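You operate a simulated robot arm through the tools that you are given. There is no shell and no other tool. Be economical: measure what you need, move in short steps, check, and stop when the job is done.

The job below is to be done with a simulated robot arm. You get a single attempt, and the scene is never put back.

TASK
Fit the square clip that the maple rail's label asks for into tower one.
Fine: close clamp one of the jig and set the jack knob to two first; push till it clicks; open the clamp after. The clamp closes at five newtons.

It is judged by the outcome, as a careful person would: the job done as asked, and still so three seconds after it is handed in. It fails if anything else is knocked over, pushed out of place, dropped, spilled or broken.

THE ROBOT
A 7-joint arm with a two-finger parallel gripper, fixed in place. Base frame: the origin is at the foot of the arm, x ahead of it, y to its left, z up; the work surface is at about z = 0. Readings come in m, rad, newtons and seconds.
With the tool pointing down near the work surface it reaches from about 0.24 to 0.62 m from the base axis. Its first joint turns from -1.152 to 1.152 rad. Payload 2.6 kg.
The TCP is the grasp point between the finger pads, 0.03 m short of the fingertips. In the tool frame z runs along the fingers and y along their closing line. The gripper opens to 0.094 m. The fingers are 0.028 m wide and 0.01 m thick; the gripper's body (0.05 by 0.096 m) begins 0.055 m behind the TCP.
Orientation is told as [roll, pitch, yaw] about the base's x, y, z axes, in that order, counted from this pose: with the fingers straight down and closing along the base's y, the tool's x points along the base's -x, its y along +y and its z along -z.

THE INTERFACE
- The arm moves only by the tool drive_tool. Its argument "increments" is one flat list of numbers, 7 for each row, row after row: the shift along the tool's x, y, z in m, then the turn, a rotation vector about the tool's x, y, z in rad, then the opening, from 0 (shut) to 1 (fully open). In form: [x, y, z, rx, ry, rz, fingers, x, y, z, rx, ry, rz, fingers, ...]. A call has 1 to 8 rows; each row is the pose to reach, as a shift and turn from the pose commanded when the call began, along the tool's axes at that moment. Rows are played at 5 a second. More than 0.05 m and 0.15 rad between two rows, or a gripper value outside its range, and nothing of the call is played. A pose out of reach is approached as far as the arm can. The call stops where the force on the tool passes 90 N (or 10 N more than at its start, if that is more) or the arm is blocked; 0.2 s more then pass. Each finger travels about 0.072 m/s and halts on what it meets, pressing with about 30 N; the grip force reading is that of the motor and also rises with nothing between the fingers. The clock runs only during rows and for 0.2 s after the last one: add rows that repeat a pose to give the fingers time. The reply holds the time, the measured pose of the TCP, the force on the tool along the base axes, the opening and the grip force, in the units named above and with some noise, and new pictures: "show" is both (left out), scene, wrist or none.
- Cameras (640 x 400 px; columns grow to the right, rows downward): "scene" is fixed at [0.0357, 0.4296, 0.5749]; the picture's right is [-0.79, -0.61, 0.00], its down [-0.27, 0.35, -0.90] and it looks along [0.55, -0.71, -0.44] (base axes); focal length 252 px, centre (320, 200). "wrist" rides on the gripper at [0.076, 0.014, -0.102] in the tool frame; the picture's right is [-0.18, 0.98, 0.00], its down [-0.75, -0.14, -0.64] and it looks along [-0.63, -0.12, 0.77] (tool axes); focal length 243 px, centre (320, 200).
- locate(camera, pixels): for up to 12 pixels [column, row] of the newest picture of that camera ("zoom" is the newest enlarged one), the place [x, y, z] in the base frame of the surface seen there, good to about 0.002 m. No time passes.
- enlarge(camera, box): a new picture of the part [left, top, right, bottom] of that camera's present view, enlarged. No time passes.
- sign_off(): hands the job in; it is judged then, once.

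Work in short steps. Measure before you move; look again where a grasp or a placing could have gone wrong, and mend it. You have 80 turns and 170 pictures in all, those below and enlarged ones among them. Open the gripper and draw the arm clear of the work before you hand the job in, unless the task says otherwise; then end with one line.

The tools are called after "Call:" as a command line: name --argument value ..., lists and objects as JSON in quotes. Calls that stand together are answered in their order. drive_tool: Moves the arm, as the interface text tells. Its arguments: {"type":"object","properties":{"increments":{"type":"array"},"show":{"type":"string","enum":["both","scene","wrist","none"]}},"required":["increments"]} The other tools are called the same way: locate (camera, pixels) gives the place of the surface under pixels of a picture; enlarge (camera, box) takes an enlarged picture of a part of a camera's view; sign_off () hands the job in.

At the start:

```text
time_s: 0.0
tcp_pos: [0.2964, 0.002, 0.4449]
tool_rot: [0.0, -0.001, -0.001]
ft_force: [0.5, -0.3, -0.3]
opening: 0.0939
finger_force: 0.1
```

scene: 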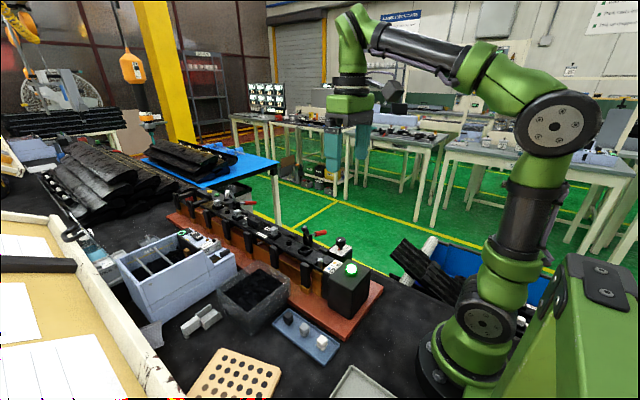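
wrist: 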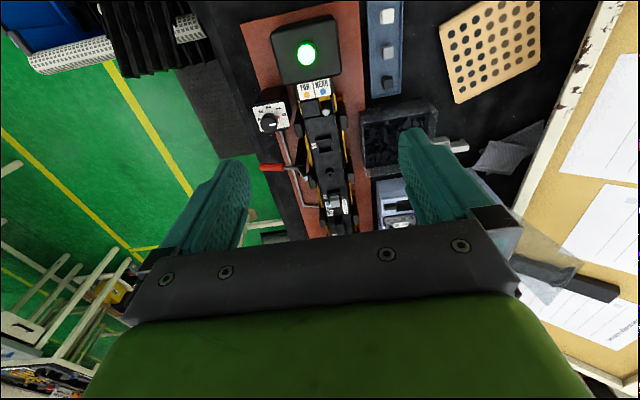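

I begin by enlarging the jig area in both views to read labels and find the rail, knob and clamps.

Call:
enlarge --camera "scene" --box '[160, 180, 400, 330]'

Call:
enlarge --camera "wrist" --box '[230, 0, 470, 150]'

Call:
enlarge --camera "wrist" --box '[240, 90, 440, 240]'

Call:
enlarge --camera "scene" --box '[160, 290, 360, 400]'

```text
2.67 times, centred on (280, 255) of scene
```

zoom: 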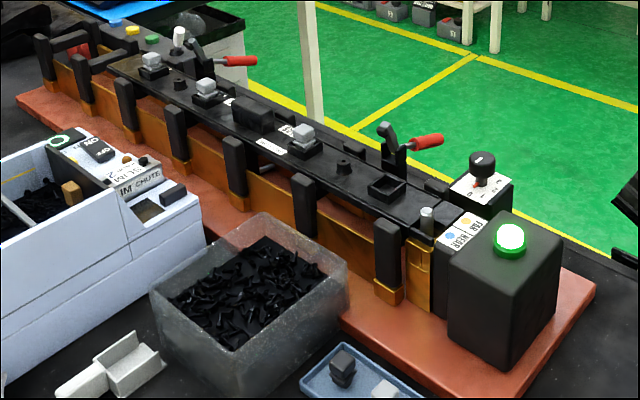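

```text
2.67 times, centred on (350, 75) of wrist
```

zoom: 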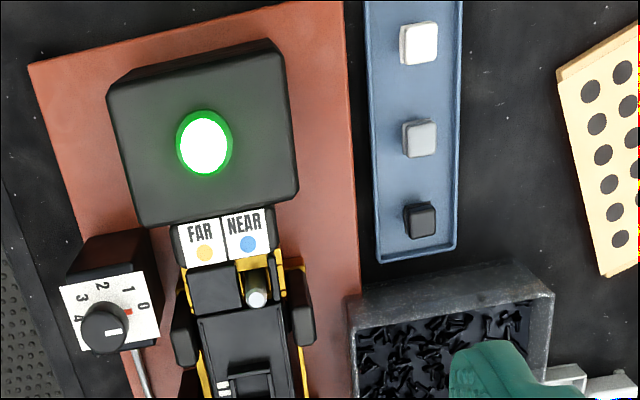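

```text
2.67 times, centred on (340, 165) of wrist
```

zoom: 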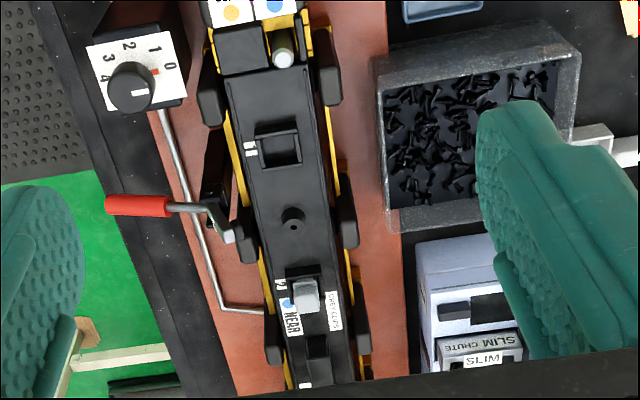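

```text
3.20 times, centred on (260, 345) of scene
```

zoom: 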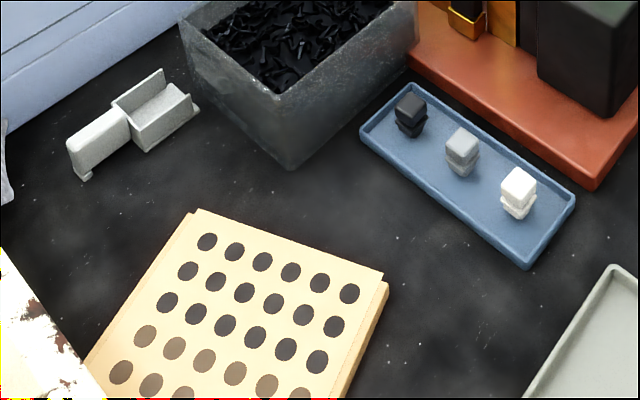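

I need the coordinates of the main parts, and a closer look at the labels. I locate points in the scene view.

Call:
locate --camera "scene" --pixels '[[289, 317], [304, 328], [322, 341], [351, 268], [340, 241], [320, 233], [305, 250], [320, 261], [293, 232], [238, 215], [245, 190], [215, 203]]'

Call:
locate --camera "wrist" --pixels '[[306, 54], [270, 122], [326, 144], [331, 172], [336, 200], [272, 168], [388, 15], [388, 51], [387, 82], [327, 107], [310, 200], [345, 206]]'

Call:
enlarge --camera "wrist" --box '[290, 120, 370, 170]'

Call:
enlarge --camera "wrist" --box '[290, 180, 370, 230]'

Call:
enlarge --camera "scene" --box '[170, 180, 270, 245]'

```text
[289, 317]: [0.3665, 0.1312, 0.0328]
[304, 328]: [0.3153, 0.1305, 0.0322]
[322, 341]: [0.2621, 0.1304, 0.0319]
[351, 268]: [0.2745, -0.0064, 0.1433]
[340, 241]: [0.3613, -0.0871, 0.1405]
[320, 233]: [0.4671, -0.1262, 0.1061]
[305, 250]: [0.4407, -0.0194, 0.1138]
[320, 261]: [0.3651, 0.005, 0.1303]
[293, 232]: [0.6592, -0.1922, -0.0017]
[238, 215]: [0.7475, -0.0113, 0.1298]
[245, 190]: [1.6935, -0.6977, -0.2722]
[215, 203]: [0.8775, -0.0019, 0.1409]
```

```text
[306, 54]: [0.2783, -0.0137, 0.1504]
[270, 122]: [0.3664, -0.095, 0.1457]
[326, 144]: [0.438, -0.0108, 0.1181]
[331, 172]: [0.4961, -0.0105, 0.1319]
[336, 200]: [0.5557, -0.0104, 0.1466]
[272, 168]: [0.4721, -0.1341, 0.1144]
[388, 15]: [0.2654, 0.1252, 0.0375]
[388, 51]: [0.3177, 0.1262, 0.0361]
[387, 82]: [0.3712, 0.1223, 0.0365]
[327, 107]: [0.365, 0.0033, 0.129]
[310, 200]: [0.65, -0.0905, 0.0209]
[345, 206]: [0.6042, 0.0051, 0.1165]
```

```text
8.00 times, centred on (330, 145) of wrist
```

zoom: 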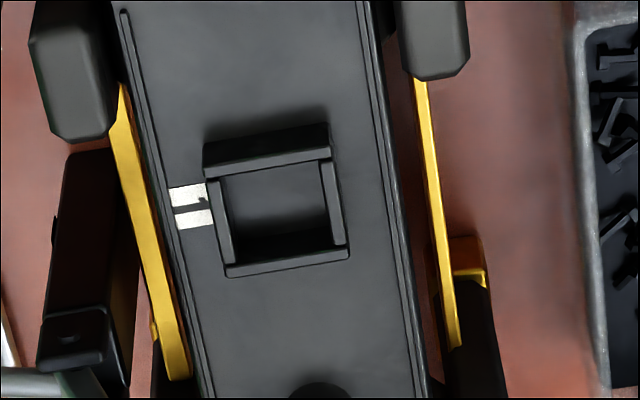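

```text
8.00 times, centred on (330, 205) of wrist
```

zoom: 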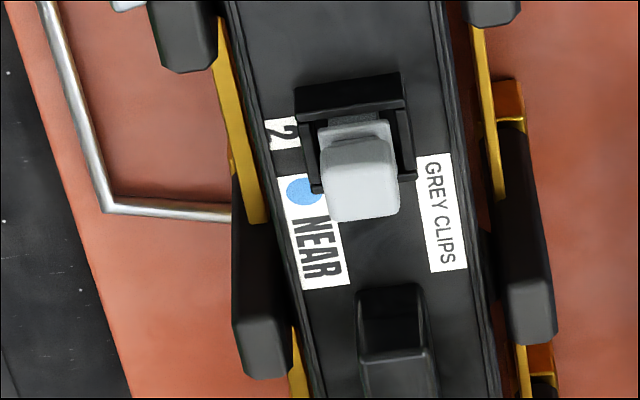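

```text
6.15 times, centred on (220, 212) of scene
```

zoom: 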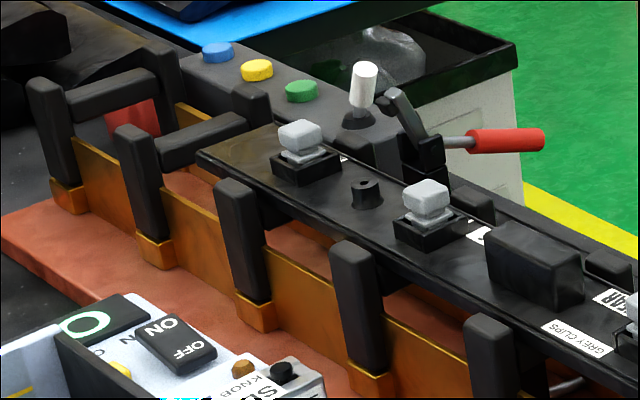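

The rail's label reads GREY CLIPS, and tower 1 is the empty socket at about (0.44,-0.015). The grey clip is the middle one in the tray, at (0.317,0.127). I move lower on the clamp/knob side to see the clamp and knob.

Call:
drive_tool --increments '[0.006, -0.02, 0.03, 0, 0, 0, 1, 0.012, -0.04, 0.06, 0, 0, 0, 1, 0.018, -0.06, 0.09, 0, 0, 0, 1, 0.026, -0.08, 0.115, 0, 0, 0, 1]' --show "wrist"

Call:
enlarge --camera "scene" --box '[290, 215, 370, 265]'

Call:
enlarge --camera "scene" --box '[270, 300, 350, 350]'

```text
time_s: 1.0
tcp_pos: [0.2676, -0.08, 0.3252]
tool_rot: [0.001, -0.002, -0.002]
ft_force: [0.0, -0.4, -0.6]
opening: 0.0941
finger_force: 0.1
```

wrist: 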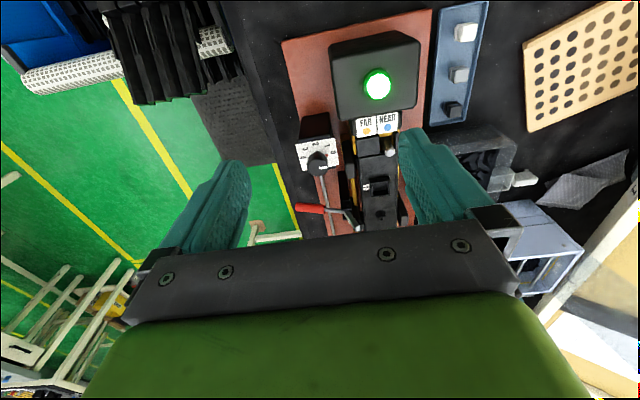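

```text
8.00 times, centred on (330, 240) of scene
```

zoom: 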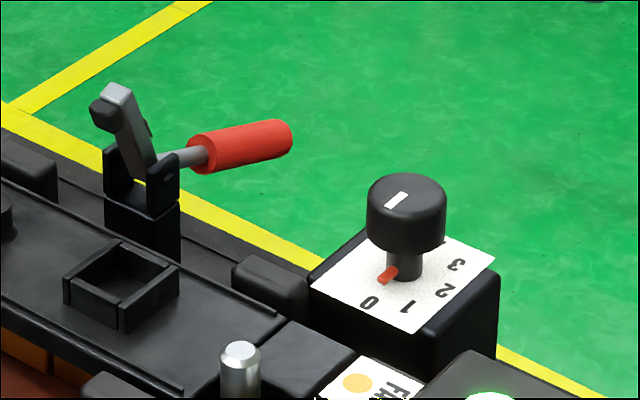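

```text
8.00 times, centred on (310, 325) of scene
```

zoom: 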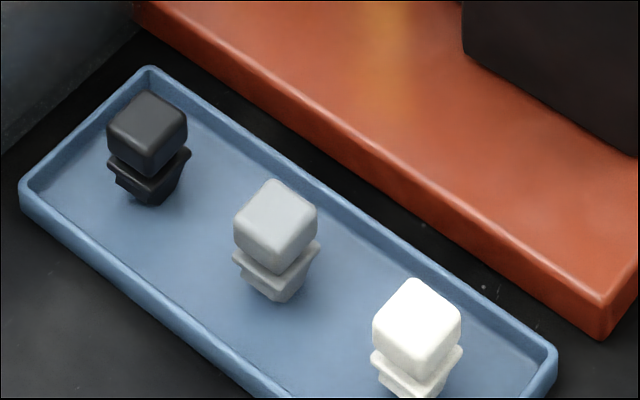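

Call:
enlarge --camera "wrist" --box '[280, 120, 360, 170]'

Call:
enlarge --camera "wrist" --box '[280, 180, 400, 240]'

Call:
enlarge --camera "wrist" --box '[420, 10, 500, 120]'

Call:
locate --camera "wrist" --pixels '[[318, 162], [311, 142], [302, 152], [327, 145], [333, 153], [307, 208], [330, 210], [345, 216], [355, 227], [380, 185], [391, 150], [459, 74]]'

Call:
locate --camera "scene" --pixels '[[325, 233], [316, 234], [311, 238], [304, 227], [303, 230], [308, 245], [342, 240], [337, 249], [350, 250], [300, 250], [309, 251], [305, 248]]'

```text
8.00 times, centred on (320, 145) of wrist
```

zoom: 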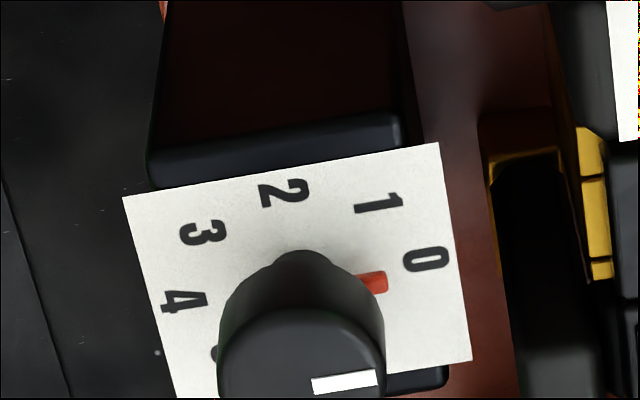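

```text
5.33 times, centred on (340, 210) of wrist
```

zoom: 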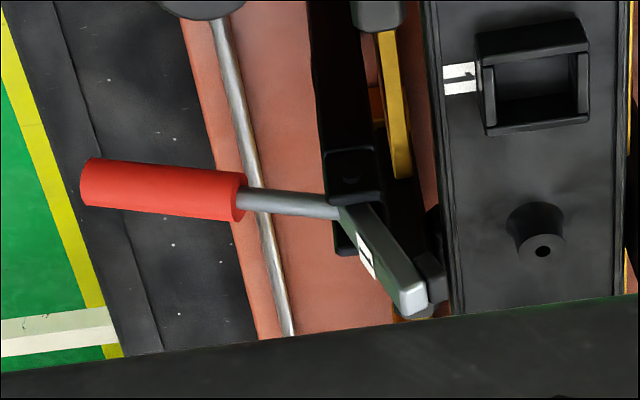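

```text
3.64 times, centred on (460, 65) of wrist
```

zoom: 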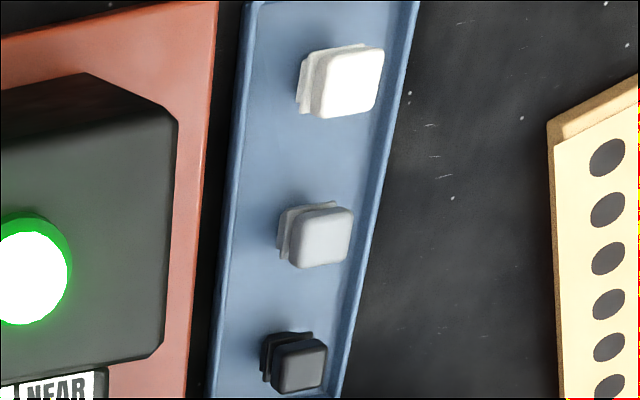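

```text
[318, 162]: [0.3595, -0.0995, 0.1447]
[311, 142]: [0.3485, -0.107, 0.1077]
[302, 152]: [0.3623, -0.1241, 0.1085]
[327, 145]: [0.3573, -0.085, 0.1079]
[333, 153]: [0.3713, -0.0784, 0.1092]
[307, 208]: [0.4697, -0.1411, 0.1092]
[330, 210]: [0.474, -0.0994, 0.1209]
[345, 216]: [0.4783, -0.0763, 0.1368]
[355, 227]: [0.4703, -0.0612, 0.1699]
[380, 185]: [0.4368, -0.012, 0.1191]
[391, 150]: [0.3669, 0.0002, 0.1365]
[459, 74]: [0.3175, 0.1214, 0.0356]
```

```text
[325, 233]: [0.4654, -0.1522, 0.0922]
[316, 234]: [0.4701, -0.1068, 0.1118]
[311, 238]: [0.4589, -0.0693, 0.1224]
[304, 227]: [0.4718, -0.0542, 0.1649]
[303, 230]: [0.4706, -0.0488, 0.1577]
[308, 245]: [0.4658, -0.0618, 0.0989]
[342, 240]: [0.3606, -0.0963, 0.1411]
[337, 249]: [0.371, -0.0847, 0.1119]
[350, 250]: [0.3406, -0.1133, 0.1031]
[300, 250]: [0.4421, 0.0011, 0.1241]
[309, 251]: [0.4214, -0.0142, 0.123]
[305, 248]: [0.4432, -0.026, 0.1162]
```

Pointer looks to be at about 0. I locate numbers, pointer and the white mark precisely.

Call:
locate --camera "wrist" --pixels '[[333.1, 152.3], [327.3, 145.4], [315.6, 144], [305.5, 149], [303, 157.6], [327.8, 155.2], [325.5, 155.4], [319.5, 168.1], [327, 167.2], [296, 145], [334.5, 138.5], [338.5, 164.5]]'

Call:
locate --camera "scene" --pixels '[[339.5, 240], [341, 238.8], [338, 249.5], [336.2, 252.8], [340.5, 253.3], [345.5, 251], [347, 248], [346, 260], [337, 241], [345.6, 242], [340.5, 247], [340.5, 237]]'

```text
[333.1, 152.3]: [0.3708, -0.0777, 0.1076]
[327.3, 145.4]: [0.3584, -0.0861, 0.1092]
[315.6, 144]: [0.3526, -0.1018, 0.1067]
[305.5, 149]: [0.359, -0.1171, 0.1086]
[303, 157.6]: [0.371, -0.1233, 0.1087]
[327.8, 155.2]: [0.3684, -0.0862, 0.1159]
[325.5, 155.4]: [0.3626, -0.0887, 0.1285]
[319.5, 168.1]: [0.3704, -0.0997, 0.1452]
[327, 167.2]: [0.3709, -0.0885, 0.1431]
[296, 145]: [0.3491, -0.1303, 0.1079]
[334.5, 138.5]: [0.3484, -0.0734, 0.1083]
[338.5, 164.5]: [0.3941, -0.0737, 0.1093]
```

```text
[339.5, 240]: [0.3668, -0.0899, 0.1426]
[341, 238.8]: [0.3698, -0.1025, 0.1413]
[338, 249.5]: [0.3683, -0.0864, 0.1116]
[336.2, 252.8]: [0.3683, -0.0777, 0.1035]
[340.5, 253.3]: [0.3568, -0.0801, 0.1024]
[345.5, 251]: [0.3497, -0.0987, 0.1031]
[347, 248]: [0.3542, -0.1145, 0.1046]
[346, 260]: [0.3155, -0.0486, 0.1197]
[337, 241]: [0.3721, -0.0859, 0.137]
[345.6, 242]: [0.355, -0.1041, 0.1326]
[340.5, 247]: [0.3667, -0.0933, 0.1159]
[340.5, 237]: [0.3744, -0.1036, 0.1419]
```

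Knob pointer sits at 0; 2 is a +90° turn about base z. First the clamp: I move behind and above its upright arm (0.471,-0.055,0.165) with the fingers shut.

Call:
drive_tool --increments '[-0.04, -0.005, 0.015, 0, 0, 0, 0, -0.08, -0.01, 0.03, 0, 0, 0, 0, -0.12, -0.015, 0.045, 0, 0, 0, 0, -0.16, -0.02, 0.06, 0, 0, 0, 0, -0.203, -0.022, 0.075, 0, 0, 0, 0, -0.203, -0.022, 0.075, 0, 0, 0, 0]'

Call:
enlarge --camera "scene" --box '[270, 180, 370, 260]'

```text
time_s: 2.4
tcp_pos: [0.4701, -0.0987, 0.2542]
tool_rot: [0.002, 0.0, -0.001]
ft_force: [0.1, 0.7, -0.3]
opening: 0.0
finger_force: 30.2
```

scene: 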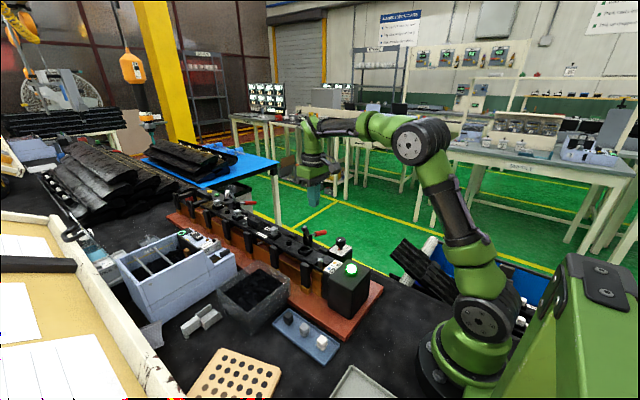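
wrist: 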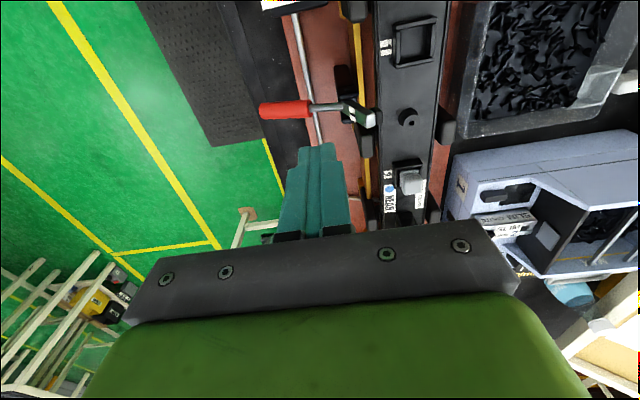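

```text
5.00 times, centred on (320, 220) of scene
```

zoom: 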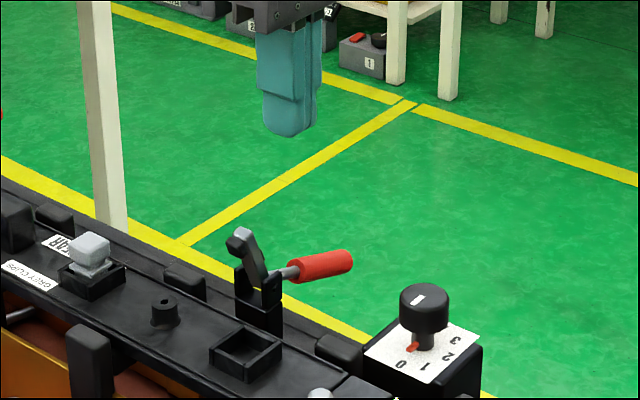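

The clamp is in view; I refine its geometry from the wrist picture before lowering.

Call:
enlarge --camera "wrist" --box '[250, 80, 410, 180]'

Call:
locate --camera "wrist" --pixels '[[262, 108], [285, 109], [306, 108], [325, 107], [345, 107], [352, 115], [360, 118], [372, 119], [316, 165], [407, 118], [415, 40], [409, 180]]'

```text
4.00 times, centred on (330, 130) of wrist
```

zoom: 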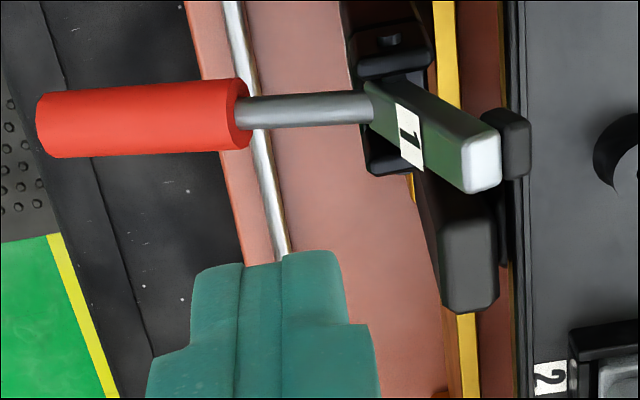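

```text
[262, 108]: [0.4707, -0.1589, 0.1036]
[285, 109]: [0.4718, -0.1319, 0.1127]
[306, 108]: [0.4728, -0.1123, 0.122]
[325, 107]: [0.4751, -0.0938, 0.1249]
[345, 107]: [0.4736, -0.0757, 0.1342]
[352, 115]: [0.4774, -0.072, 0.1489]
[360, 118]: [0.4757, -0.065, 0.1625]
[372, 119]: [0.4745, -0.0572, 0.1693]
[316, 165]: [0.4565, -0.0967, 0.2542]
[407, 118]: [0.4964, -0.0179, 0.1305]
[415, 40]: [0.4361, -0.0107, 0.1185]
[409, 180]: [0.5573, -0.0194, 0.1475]
```

I lower the shut fingers to tip height 0.15 behind the arm, then begin to push in +y gently.

Call:
drive_tool --increments '[-0.004, 0, 0.037, 0, 0, 0, 0, -0.004, 0, 0.072, 0, 0, 0, 0, -0.004, 0.012, 0.072, 0, 0, 0, 0, -0.004, 0.02, 0.072, 0, 0, 0, 0, -0.004, 0.027, 0.072, 0, 0, 0, 0]'

Call:
enlarge --camera "scene" --box '[270, 180, 370, 260]'

```text
time_s: 3.6
tcp_pos: [0.4748, -0.0737, 0.1827]
tool_rot: [0.002, 0.001, -0.002]
ft_force: [-0.3, -3.6, -2.2]
opening: 0.0
finger_force: 30.3
```

scene: 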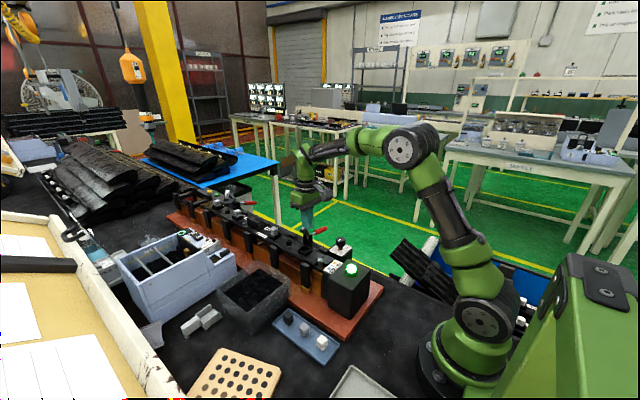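
wrist: 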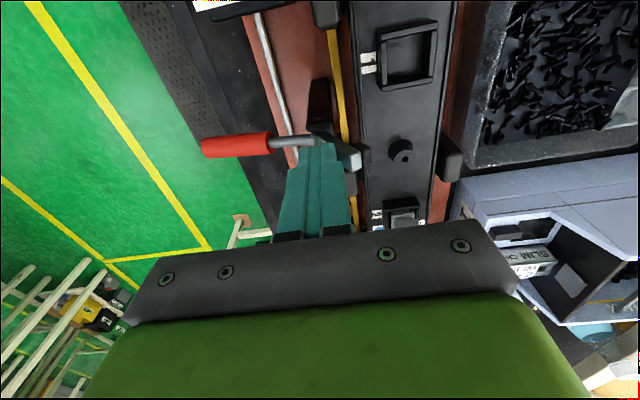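

```text
5.00 times, centred on (320, 220) of scene
```

zoom: 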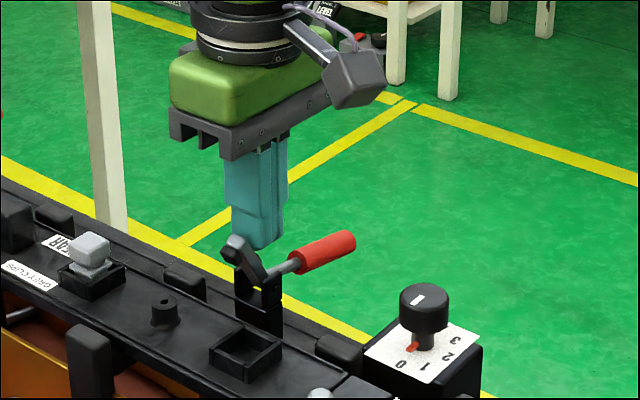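

The arm is turning and the handle rising at 3.6 N. I keep pushing +y, arcing slightly downward.

Call:
drive_tool --increments '[0, 0.008, 0, 0, 0, 0, 0, 0, 0.016, 0.001, 0, 0, 0, 0, 0, 0.024, 0.003, 0, 0, 0, 0, 0, 0.03, 0.006, 0, 0, 0, 0]'

Call:
enlarge --camera "scene" --box '[270, 180, 370, 260]'

```text
time_s: 4.6
tcp_pos: [0.4764, -0.0425, 0.1779]
tool_rot: [0.002, 0.002, -0.002]
ft_force: [-0.4, -1.1, 1.3]
opening: 0.0001
finger_force: 30.0
```

scene: 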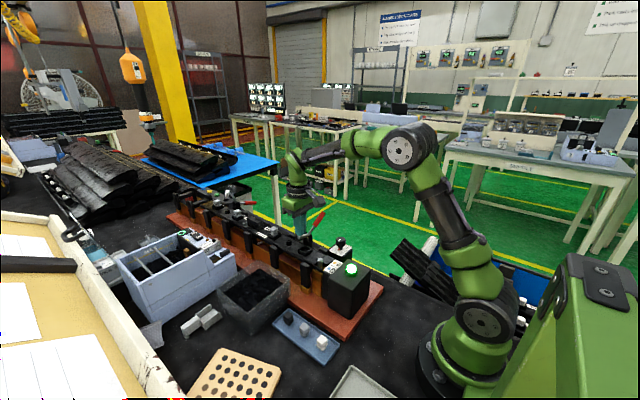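
wrist: 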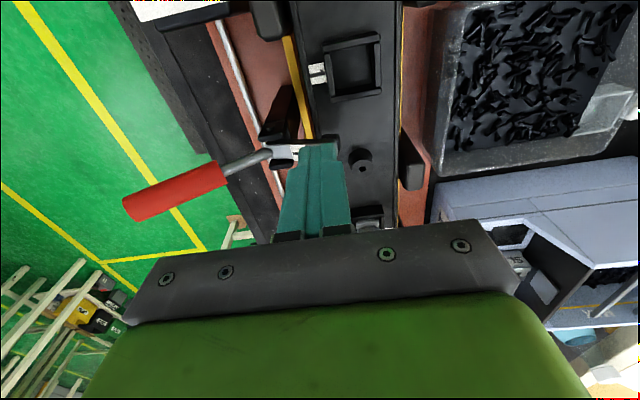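

```text
5.00 times, centred on (320, 220) of scene
```

zoom: 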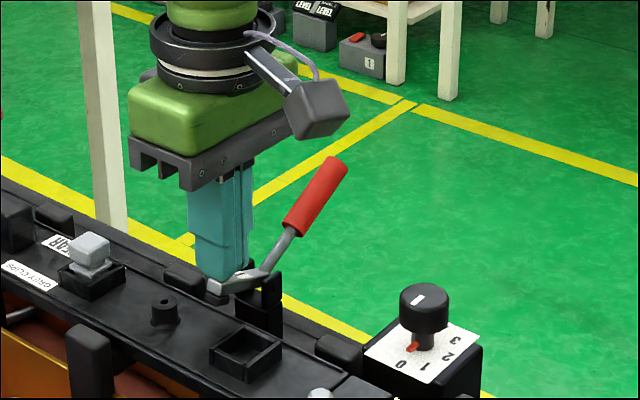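

The arm is nearly down over the rail. I press down in small steps to seat it.

Call:
drive_tool --increments '[0, 0.002, 0.004, 0, 0, 0, 0, 0, 0.003, 0.008, 0, 0, 0, 0, 0, 0.003, 0.011, 0, 0, 0, 0]'

Call:
enlarge --camera "scene" --box '[270, 180, 370, 260]'

```text
time_s: 5.4
tcp_pos: [0.4766, -0.0399, 0.1653]
tool_rot: [0.002, -0.002, 0.002]
ft_force: [-0.2, -0.5, 0.0]
opening: 0.0002
finger_force: 30.1
```

scene: 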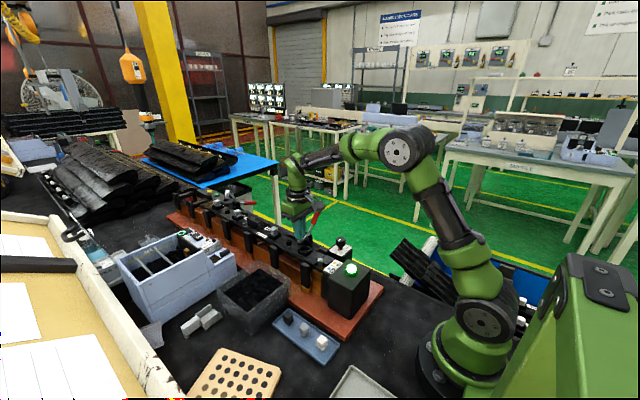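
wrist: 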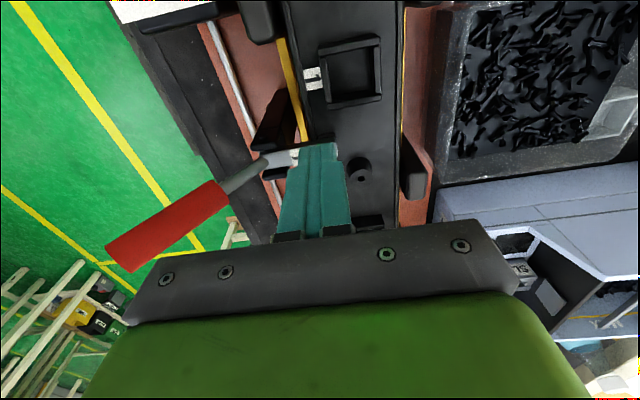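

```text
5.00 times, centred on (320, 220) of scene
```

zoom: 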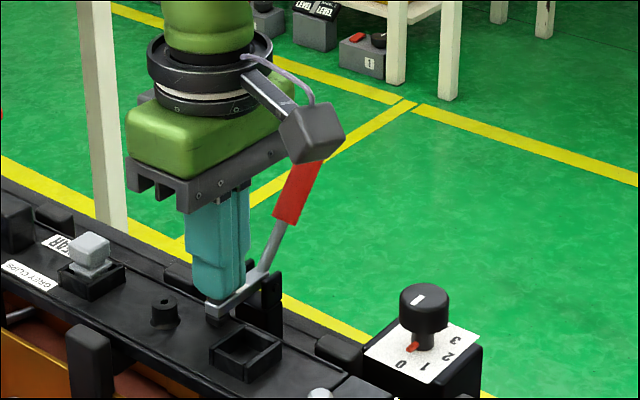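

The arm now lies flat with no force reading; I press a few mm more to confirm contact and a firm close.

Call:
drive_tool --increments '[0, 0, 0.001, 0, 0, 0, 0, 0, 0, 0.002, 0, 0, 0, 0, 0, 0, 0.003, 0, 0, 0, 0]' --show "none"

```text
time_s: 6.2
tcp_pos: [0.4786, -0.0395, 0.1633]
tool_rot: [0.0, 0.0, 0.0]
ft_force: [0.2, 0.2, 0.5]
opening: 0.0002
finger_force: 30.3
```

Call:
drive_tool --increments '[0, 0, 0.001, 0, 0, 0, 0, 0, 0, 0.002, 0, 0, 0, 0, 0, 0, 0.003, 0, 0, 0, 0, 0, 0, 0.004, 0, 0, 0, 0]' --show "wrist"

Call:
enlarge --camera "scene" --box '[285, 215, 345, 263]'

```text
time_s: 7.2
tcp_pos: [0.4783, -0.0399, 0.1619]
tool_rot: [0.001, -0.008, -0.002]
ft_force: [-18.1, 2.4, 43.9]
opening: 0.0
finger_force: 30.7
```

wrist: 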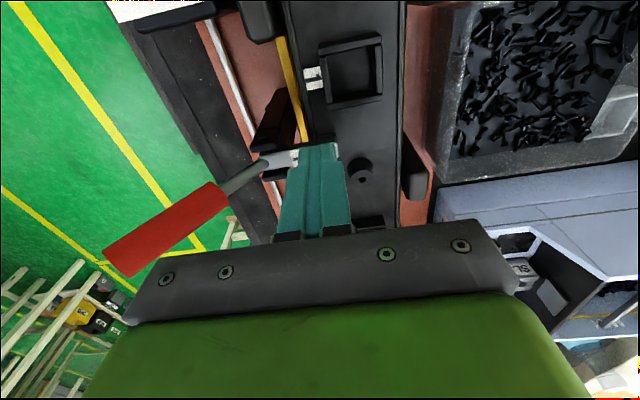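

```text
8.33 times, centred on (315, 239) of scene
```

zoom: 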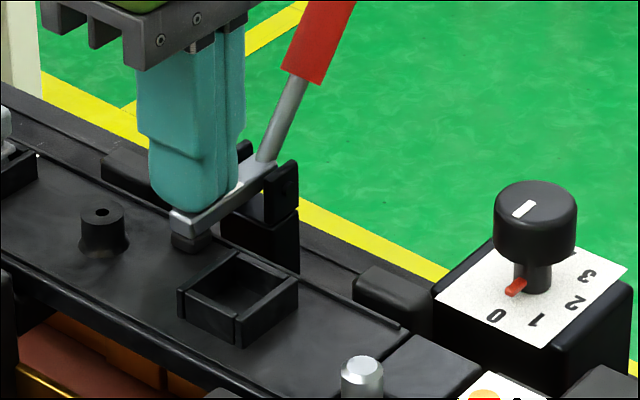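

The clamp is hard against its stop (44 N) and its pad is on the rail: closed. I rise straight up and move above the knob (0.370,-0.101) with the fingers part open.

Call:
drive_tool --increments '[0, 0, -0.04, 0, 0, 0, 0, 0, 0, -0.085, 0, 0, 0, 0, 0.04, -0.02, -0.085, 0, 0, 0, 0.5, 0.075, -0.04, -0.085, 0, 0, 0, 0.5, 0.108, -0.061, -0.085, 0, 0, 0, 0.5, 0.108, -0.061, -0.06, 0, 0, 0, 0.5]'

Call:
enlarge --camera "scene" --box '[270, 180, 370, 260]'

Call:
enlarge --camera "wrist" --box '[240, 50, 440, 250]'

```text
time_s: 8.6
tcp_pos: [0.3677, -0.1023, 0.2194]
tool_rot: [0.001, -0.001, -0.001]
ft_force: [-0.3, 1.0, 0.8]
opening: 0.047
finger_force: 0.1
```

scene: 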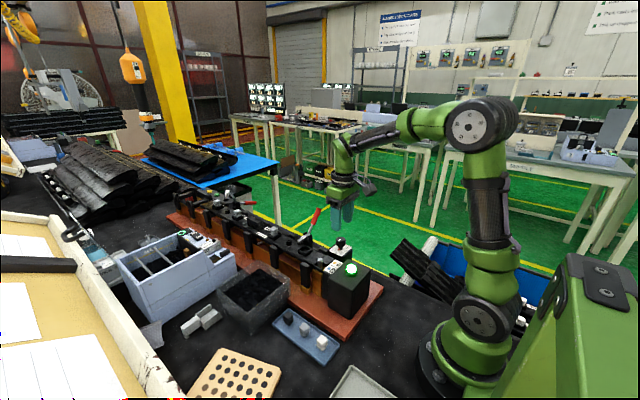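
wrist: 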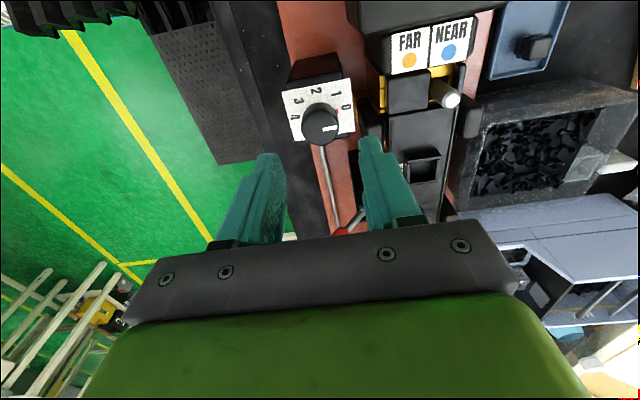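

```text
5.00 times, centred on (320, 220) of scene
```

zoom: 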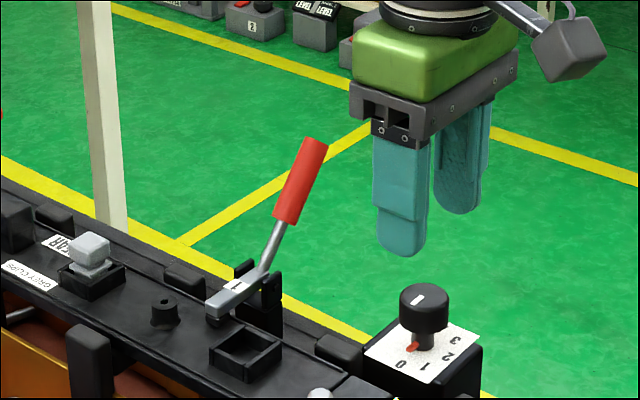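

```text
2.00 times, centred on (340, 150) of wrist
```

zoom: 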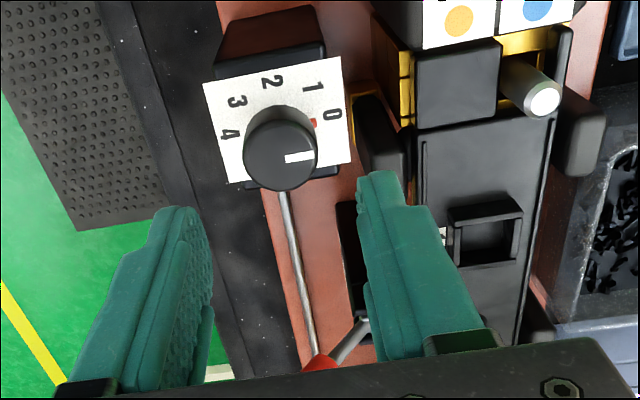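

The clamp stays shut. I refine the knob cap centre.

Call:
locate --camera "zoom" --pixels '[[248, 155], [313, 152], [280, 135], [280, 185], [280, 158], [313, 123], [332, 114], [272, 82], [229, 134], [312, 88]]'

```text
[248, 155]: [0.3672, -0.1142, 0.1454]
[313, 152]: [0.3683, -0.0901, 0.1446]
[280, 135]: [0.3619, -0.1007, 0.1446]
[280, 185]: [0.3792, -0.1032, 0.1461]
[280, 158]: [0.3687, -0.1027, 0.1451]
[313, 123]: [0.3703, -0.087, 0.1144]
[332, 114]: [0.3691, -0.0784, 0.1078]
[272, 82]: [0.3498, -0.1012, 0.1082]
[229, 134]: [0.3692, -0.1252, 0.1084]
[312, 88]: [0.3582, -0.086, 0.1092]
```

Centre is (0.370,-0.102), cap radius about 0.0125. I descend to TCP z≈0.152 (tips above the pointer) and grip.

Call:
drive_tool --increments '[-0.002, 0, 0.035, 0, 0, 0, 0.5, -0.002, 0, 0.067, 0, 0, 0, 0.5, -0.002, 0, 0.067, 0, 0, 0, 0.5, -0.002, 0, 0.067, 0, 0, 0, 0.15, -0.002, 0, 0.067, 0, 0, 0, 0.15]' --show "wrist"

Call:
enlarge --camera "scene" --box '[290, 200, 370, 260]'

```text
time_s: 9.8
tcp_pos: [0.3706, -0.1033, 0.1496]
tool_rot: [0.001, 0.0, 0.0]
ft_force: [0.9, -0.6, -6.7]
opening: 0.0297
finger_force: 44.8
```

wrist: 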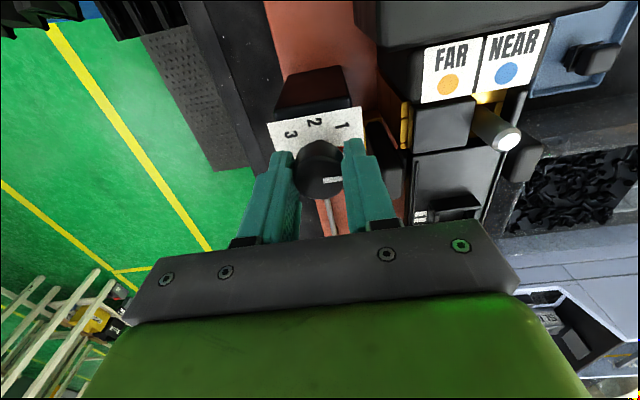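

```text
6.67 times, centred on (330, 230) of scene
```

zoom: 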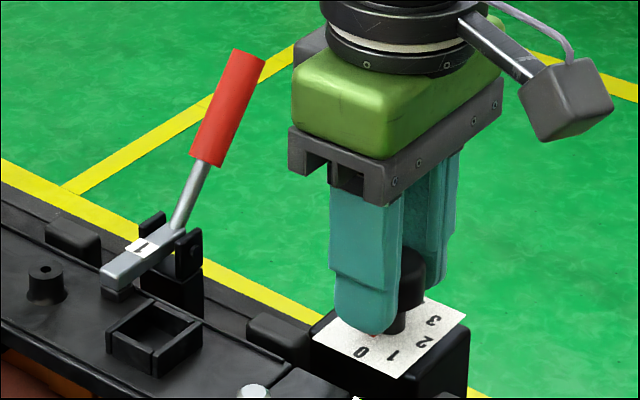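

Gripped (opening 0.030). I turn -90° about tool z (0→2), first half.

Call:
drive_tool --increments '[0, 0, 0, 0, 0, -0.14, 0.15, 0, 0, 0, 0, 0, -0.28, 0.15, 0, 0, 0, 0, 0, -0.42, 0.15, 0, 0, 0, 0, 0, -0.56, 0.15, 0, 0, 0, 0, 0, -0.7, 0.15, 0, 0, 0, 0, 0, -0.785, 0.15]' --show "wrist"

Call:
enlarge --camera "scene" --box '[290, 200, 370, 260]'

```text
time_s: 11.2
tcp_pos: [0.3705, -0.1026, 0.149]
tool_rot: [0.002, 0.0, 0.787]
ft_force: [5.4, -7.8, -35.1]
opening: 0.0298
finger_force: 45.1
```

wrist: 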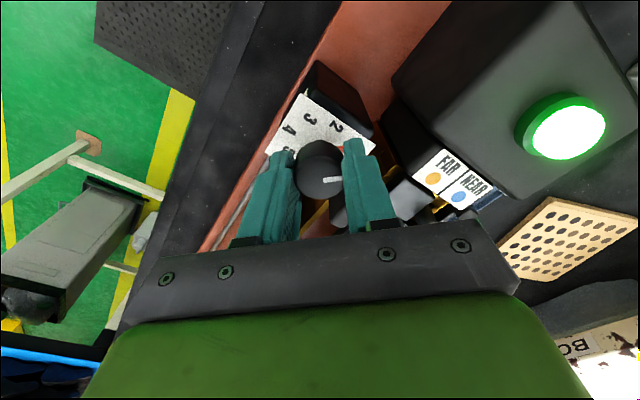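

```text
6.67 times, centred on (330, 230) of scene
```

zoom: 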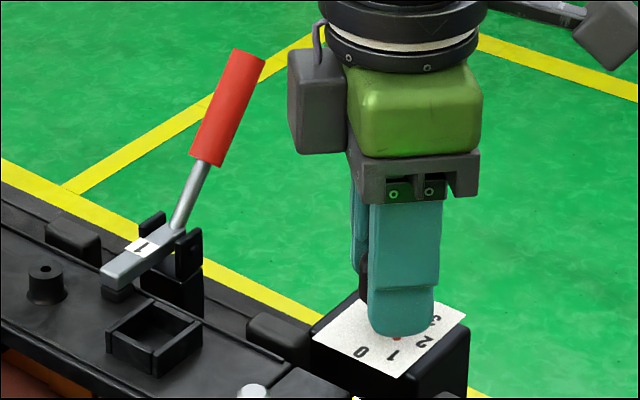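

The turn works (pointer near 1), but there is a -35 N pull along z, so I ease down by 1.5 mm to relieve it.

Call:
drive_tool --increments '[0, 0, 0.0008, 0, 0, 0, 0.15, 0, 0, 0.0015, 0, 0, 0, 0.15]' --show "none"

```text
time_s: 11.8
tcp_pos: [0.3692, -0.101, 0.15]
tool_rot: [0.003, -0.001, 0.782]
ft_force: [-14.4, -4.5, -9.0]
opening: 0.0299
finger_force: 44.8
```

Eased to -9 N. I turn the remaining 45°.

Call:
drive_tool --increments '[0, 0, 0.0003, 0, 0, -0.14, 0.15, 0, 0, 0.0006, 0, 0, -0.28, 0.15, 0, 0, 0.0009, 0, 0, -0.42, 0.15, 0, 0, 0.0012, 0, 0, -0.56, 0.15, 0, 0, 0.0012, 0, 0, -0.7, 0.15, 0, 0, 0.0012, 0, 0, -0.786, 0.15]' --show "wrist"

Call:
enlarge --camera "wrist" --box '[240, 50, 400, 250]'

Call:
enlarge --camera "scene" --box '[310, 220, 370, 265]'

```text
time_s: 13.2
tcp_pos: [0.3691, -0.1026, 0.1494]
tool_rot: [0.003, -0.001, 1.566]
ft_force: [-39.1, -5.7, 34.7]
opening: 0.0295
finger_force: 46.0
```

wrist: 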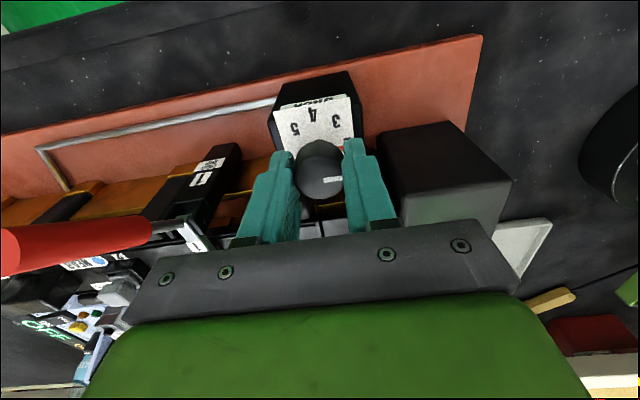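

```text
2.00 times, centred on (320, 150) of wrist
```

zoom: 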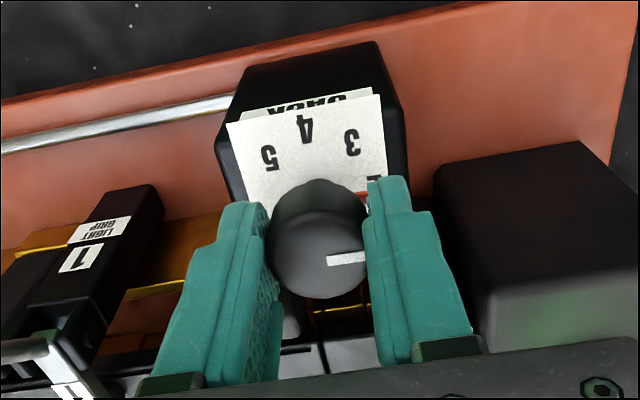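

```text
8.89 times, centred on (340, 242) of scene
```

zoom: 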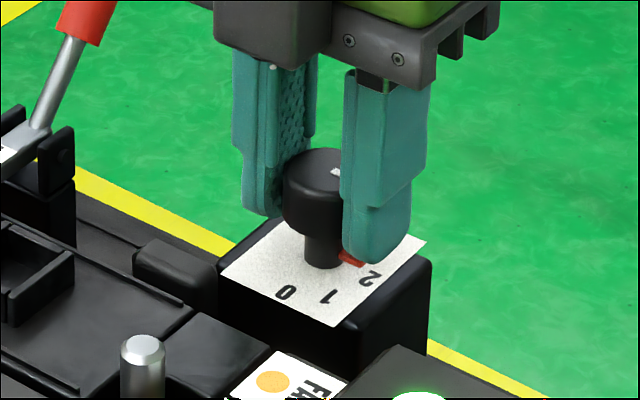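

Pointer is about at 2. I release and rise to check.

Call:
drive_tool --increments '[0, 0, 0, 0, 0, 0, 0.5, 0, 0, 0, 0, 0, 0, 0.5, 0, 0, -0.04, 0, 0, 0, 0.5, 0, 0, -0.08, 0, 0, 0, 0.5]' --show "wrist"

Call:
enlarge --camera "wrist" --box '[270, 70, 370, 150]'

Call:
enlarge --camera "scene" --box '[310, 220, 370, 265]'

```text
time_s: 14.2
tcp_pos: [0.3699, -0.1015, 0.2278]
tool_rot: [-0.001, 0.0, 1.57]
ft_force: [1.2, 0.7, -0.4]
opening: 0.047
finger_force: 0.1
```

wrist: 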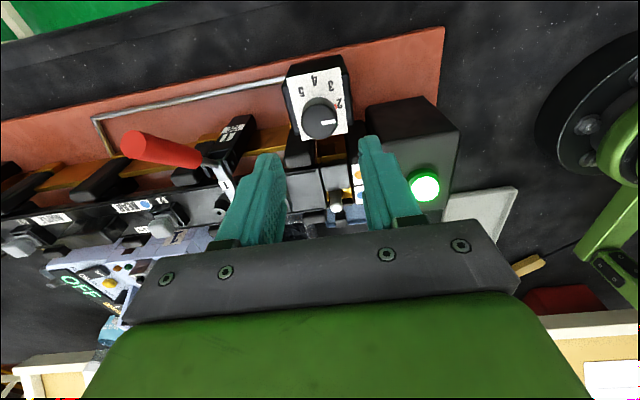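

```text
5.00 times, centred on (320, 110) of wrist
```

zoom: 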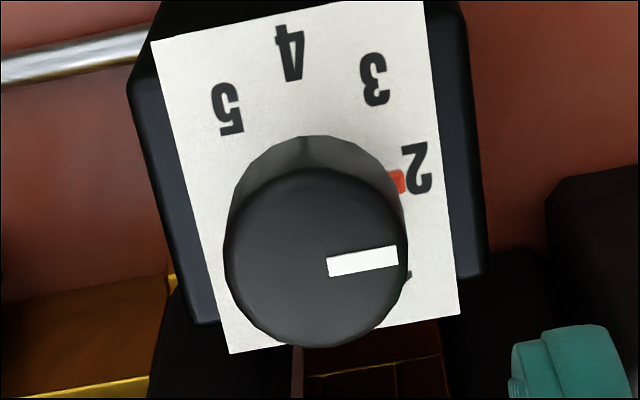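

```text
8.89 times, centred on (340, 242) of scene
```

zoom: 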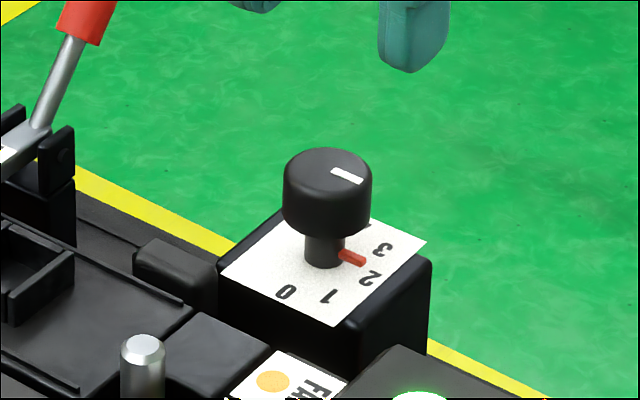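

I verify the pointer's bearing against the 2.

Call:
enlarge --camera "wrist" --box '[270, 70, 370, 150]'

Call:
locate --camera "zoom" --pixels '[[416, 168], [398, 181], [330, 267], [396, 255], [375, 80], [290, 52], [228, 108], [232, 255], [398, 228], [315, 172], [310, 340]]'

```text
5.00 times, centred on (320, 110) of wrist
```

zoom: 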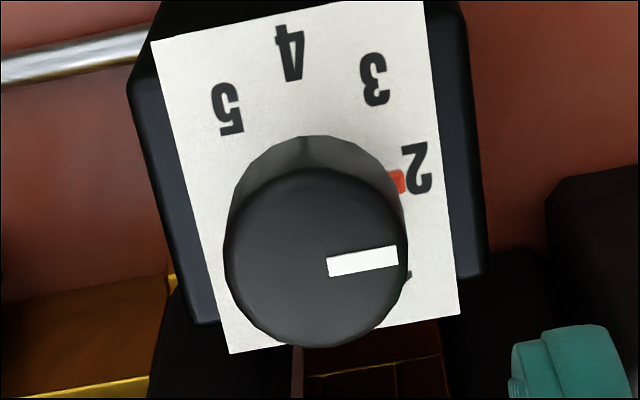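

```text
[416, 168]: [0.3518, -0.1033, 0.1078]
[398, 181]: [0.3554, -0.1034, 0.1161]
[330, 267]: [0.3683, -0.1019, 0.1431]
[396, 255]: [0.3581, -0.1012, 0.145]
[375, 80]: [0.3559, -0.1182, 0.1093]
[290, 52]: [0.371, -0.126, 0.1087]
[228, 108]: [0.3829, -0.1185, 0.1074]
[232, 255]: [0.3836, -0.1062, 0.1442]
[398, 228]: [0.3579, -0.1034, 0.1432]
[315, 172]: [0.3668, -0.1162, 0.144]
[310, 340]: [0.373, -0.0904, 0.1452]
```

Pointer is exactly at 2. Now I turn the wrist back and travel towards the clip tray.

Call:
drive_tool --increments '[-0.0125, 0.005, -0.01, 0, 0, 0.14, 0.5, -0.025, 0.01, -0.02, 0, 0, 0.28, 0.5, -0.0375, 0.015, -0.03, 0, 0, 0.42, 0.5, -0.05, 0.02, -0.03, 0, 0, 0.56, 0.5, -0.0625, 0.025, -0.03, 0, 0, 0.7, 0.5, -0.075, 0.03, -0.03, 0, 0, 0.84, 0.5, -0.0875, 0.035, -0.03, 0, 0, 0.98, 0.5, -0.1, 0.04, -0.03, 0, 0, 1.12, 0.5]' --show "none"

```text
time_s: 16.0
tcp_pos: [0.3299, 0.0001, 0.2579]
tool_rot: [0.0, -0.002, 0.448]
ft_force: [-0.4, -0.2, 0.2]
opening: 0.0472
finger_force: 0.1
```

Call:
drive_tool --increments '[-0.011, 0.03, 0, 0, 0, 0.112, 0.5, -0.022, 0.06, 0, 0, 0, 0.224, 0.5, -0.033, 0.09, 0.02, 0, 0, 0.336, 0.5, -0.0437, 0.121, 0.05, 0, 0, 0.448, 0.5, -0.0437, 0.121, 0.08, 0, 0, 0.448, 0.5]'

Call:
enlarge --camera "wrist" --box '[240, 0, 440, 150]'

Call:
enlarge --camera "scene" --box '[270, 295, 350, 355]'

```text
time_s: 17.2
tcp_pos: [0.3197, 0.1291, 0.1779]
tool_rot: [0.002, 0.0, 0.003]
ft_force: [1.1, 0.7, -0.1]
opening: 0.047
finger_force: 0.0
```

scene: 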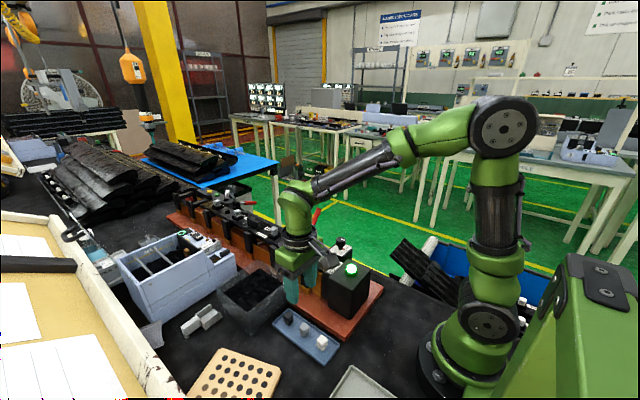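
wrist: 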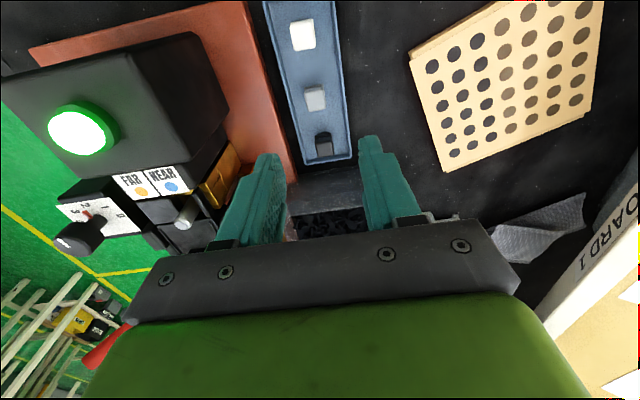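

```text
2.67 times, centred on (340, 75) of wrist
```

zoom: 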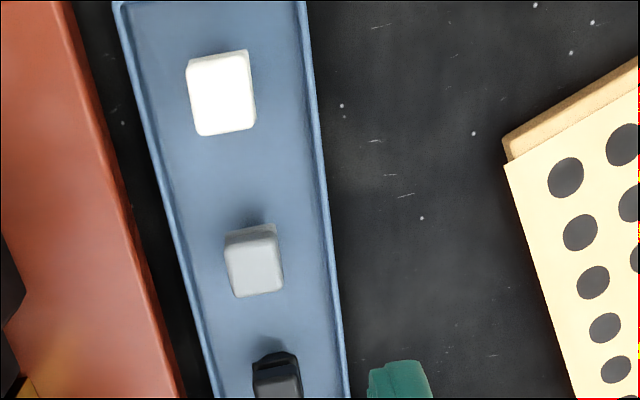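

```text
6.67 times, centred on (310, 325) of scene
```

zoom: 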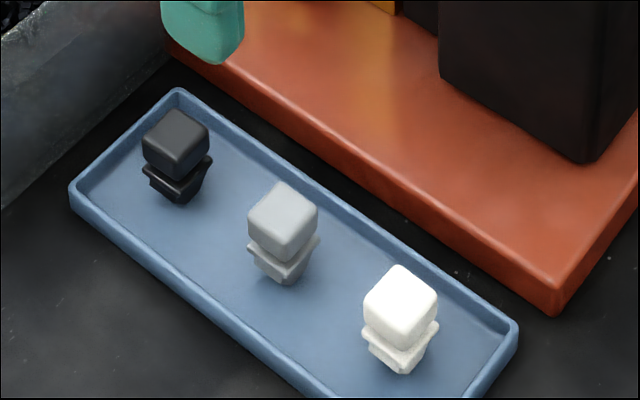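

I measure the grey clip: top corners, flange and tray floor.

Call:
enlarge --camera "wrist" --box '[280, 70, 360, 120]'

Call:
locate --camera "wrist" --pixels '[[306, 88], [324, 86], [307, 109], [325, 107.5], [316, 98], [310, 75], [338, 95], [290, 95], [300, 80], [316, 111]]'

Call:
locate --camera "zoom" --pixels '[[250, 120]]'

Call:
locate --camera "scene" --pixels '[[304, 328], [300, 327], [307.5, 328], [304, 323.5], [303.5, 333.5], [300, 334], [305, 336.5], [297, 334], [309, 333]]'

```text
8.00 times, centred on (320, 95) of wrist
```

zoom: 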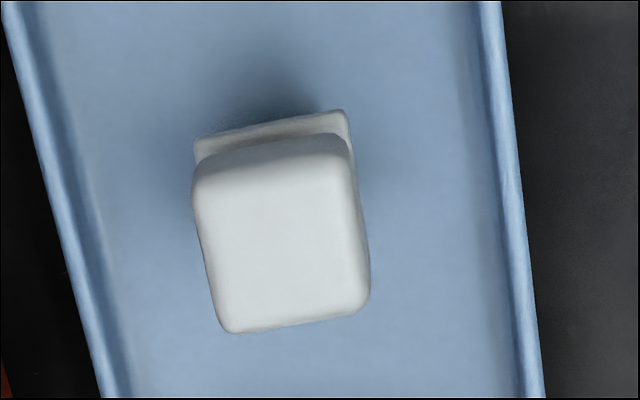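

```text
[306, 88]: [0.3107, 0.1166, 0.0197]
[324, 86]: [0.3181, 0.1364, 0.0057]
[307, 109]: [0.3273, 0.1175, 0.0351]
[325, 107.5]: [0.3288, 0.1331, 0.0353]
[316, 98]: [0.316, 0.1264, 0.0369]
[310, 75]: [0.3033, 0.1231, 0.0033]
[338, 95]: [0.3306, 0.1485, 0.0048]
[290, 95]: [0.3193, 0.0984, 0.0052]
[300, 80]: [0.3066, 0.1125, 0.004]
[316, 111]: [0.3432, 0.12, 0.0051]
```

```text
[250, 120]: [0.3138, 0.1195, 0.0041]
```

```text
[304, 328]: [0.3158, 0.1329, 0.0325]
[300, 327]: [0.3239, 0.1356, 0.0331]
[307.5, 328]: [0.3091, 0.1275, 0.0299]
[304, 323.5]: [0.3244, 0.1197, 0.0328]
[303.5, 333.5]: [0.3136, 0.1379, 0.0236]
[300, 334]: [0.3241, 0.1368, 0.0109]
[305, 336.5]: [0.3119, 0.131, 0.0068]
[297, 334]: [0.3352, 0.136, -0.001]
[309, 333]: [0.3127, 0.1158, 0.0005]
```

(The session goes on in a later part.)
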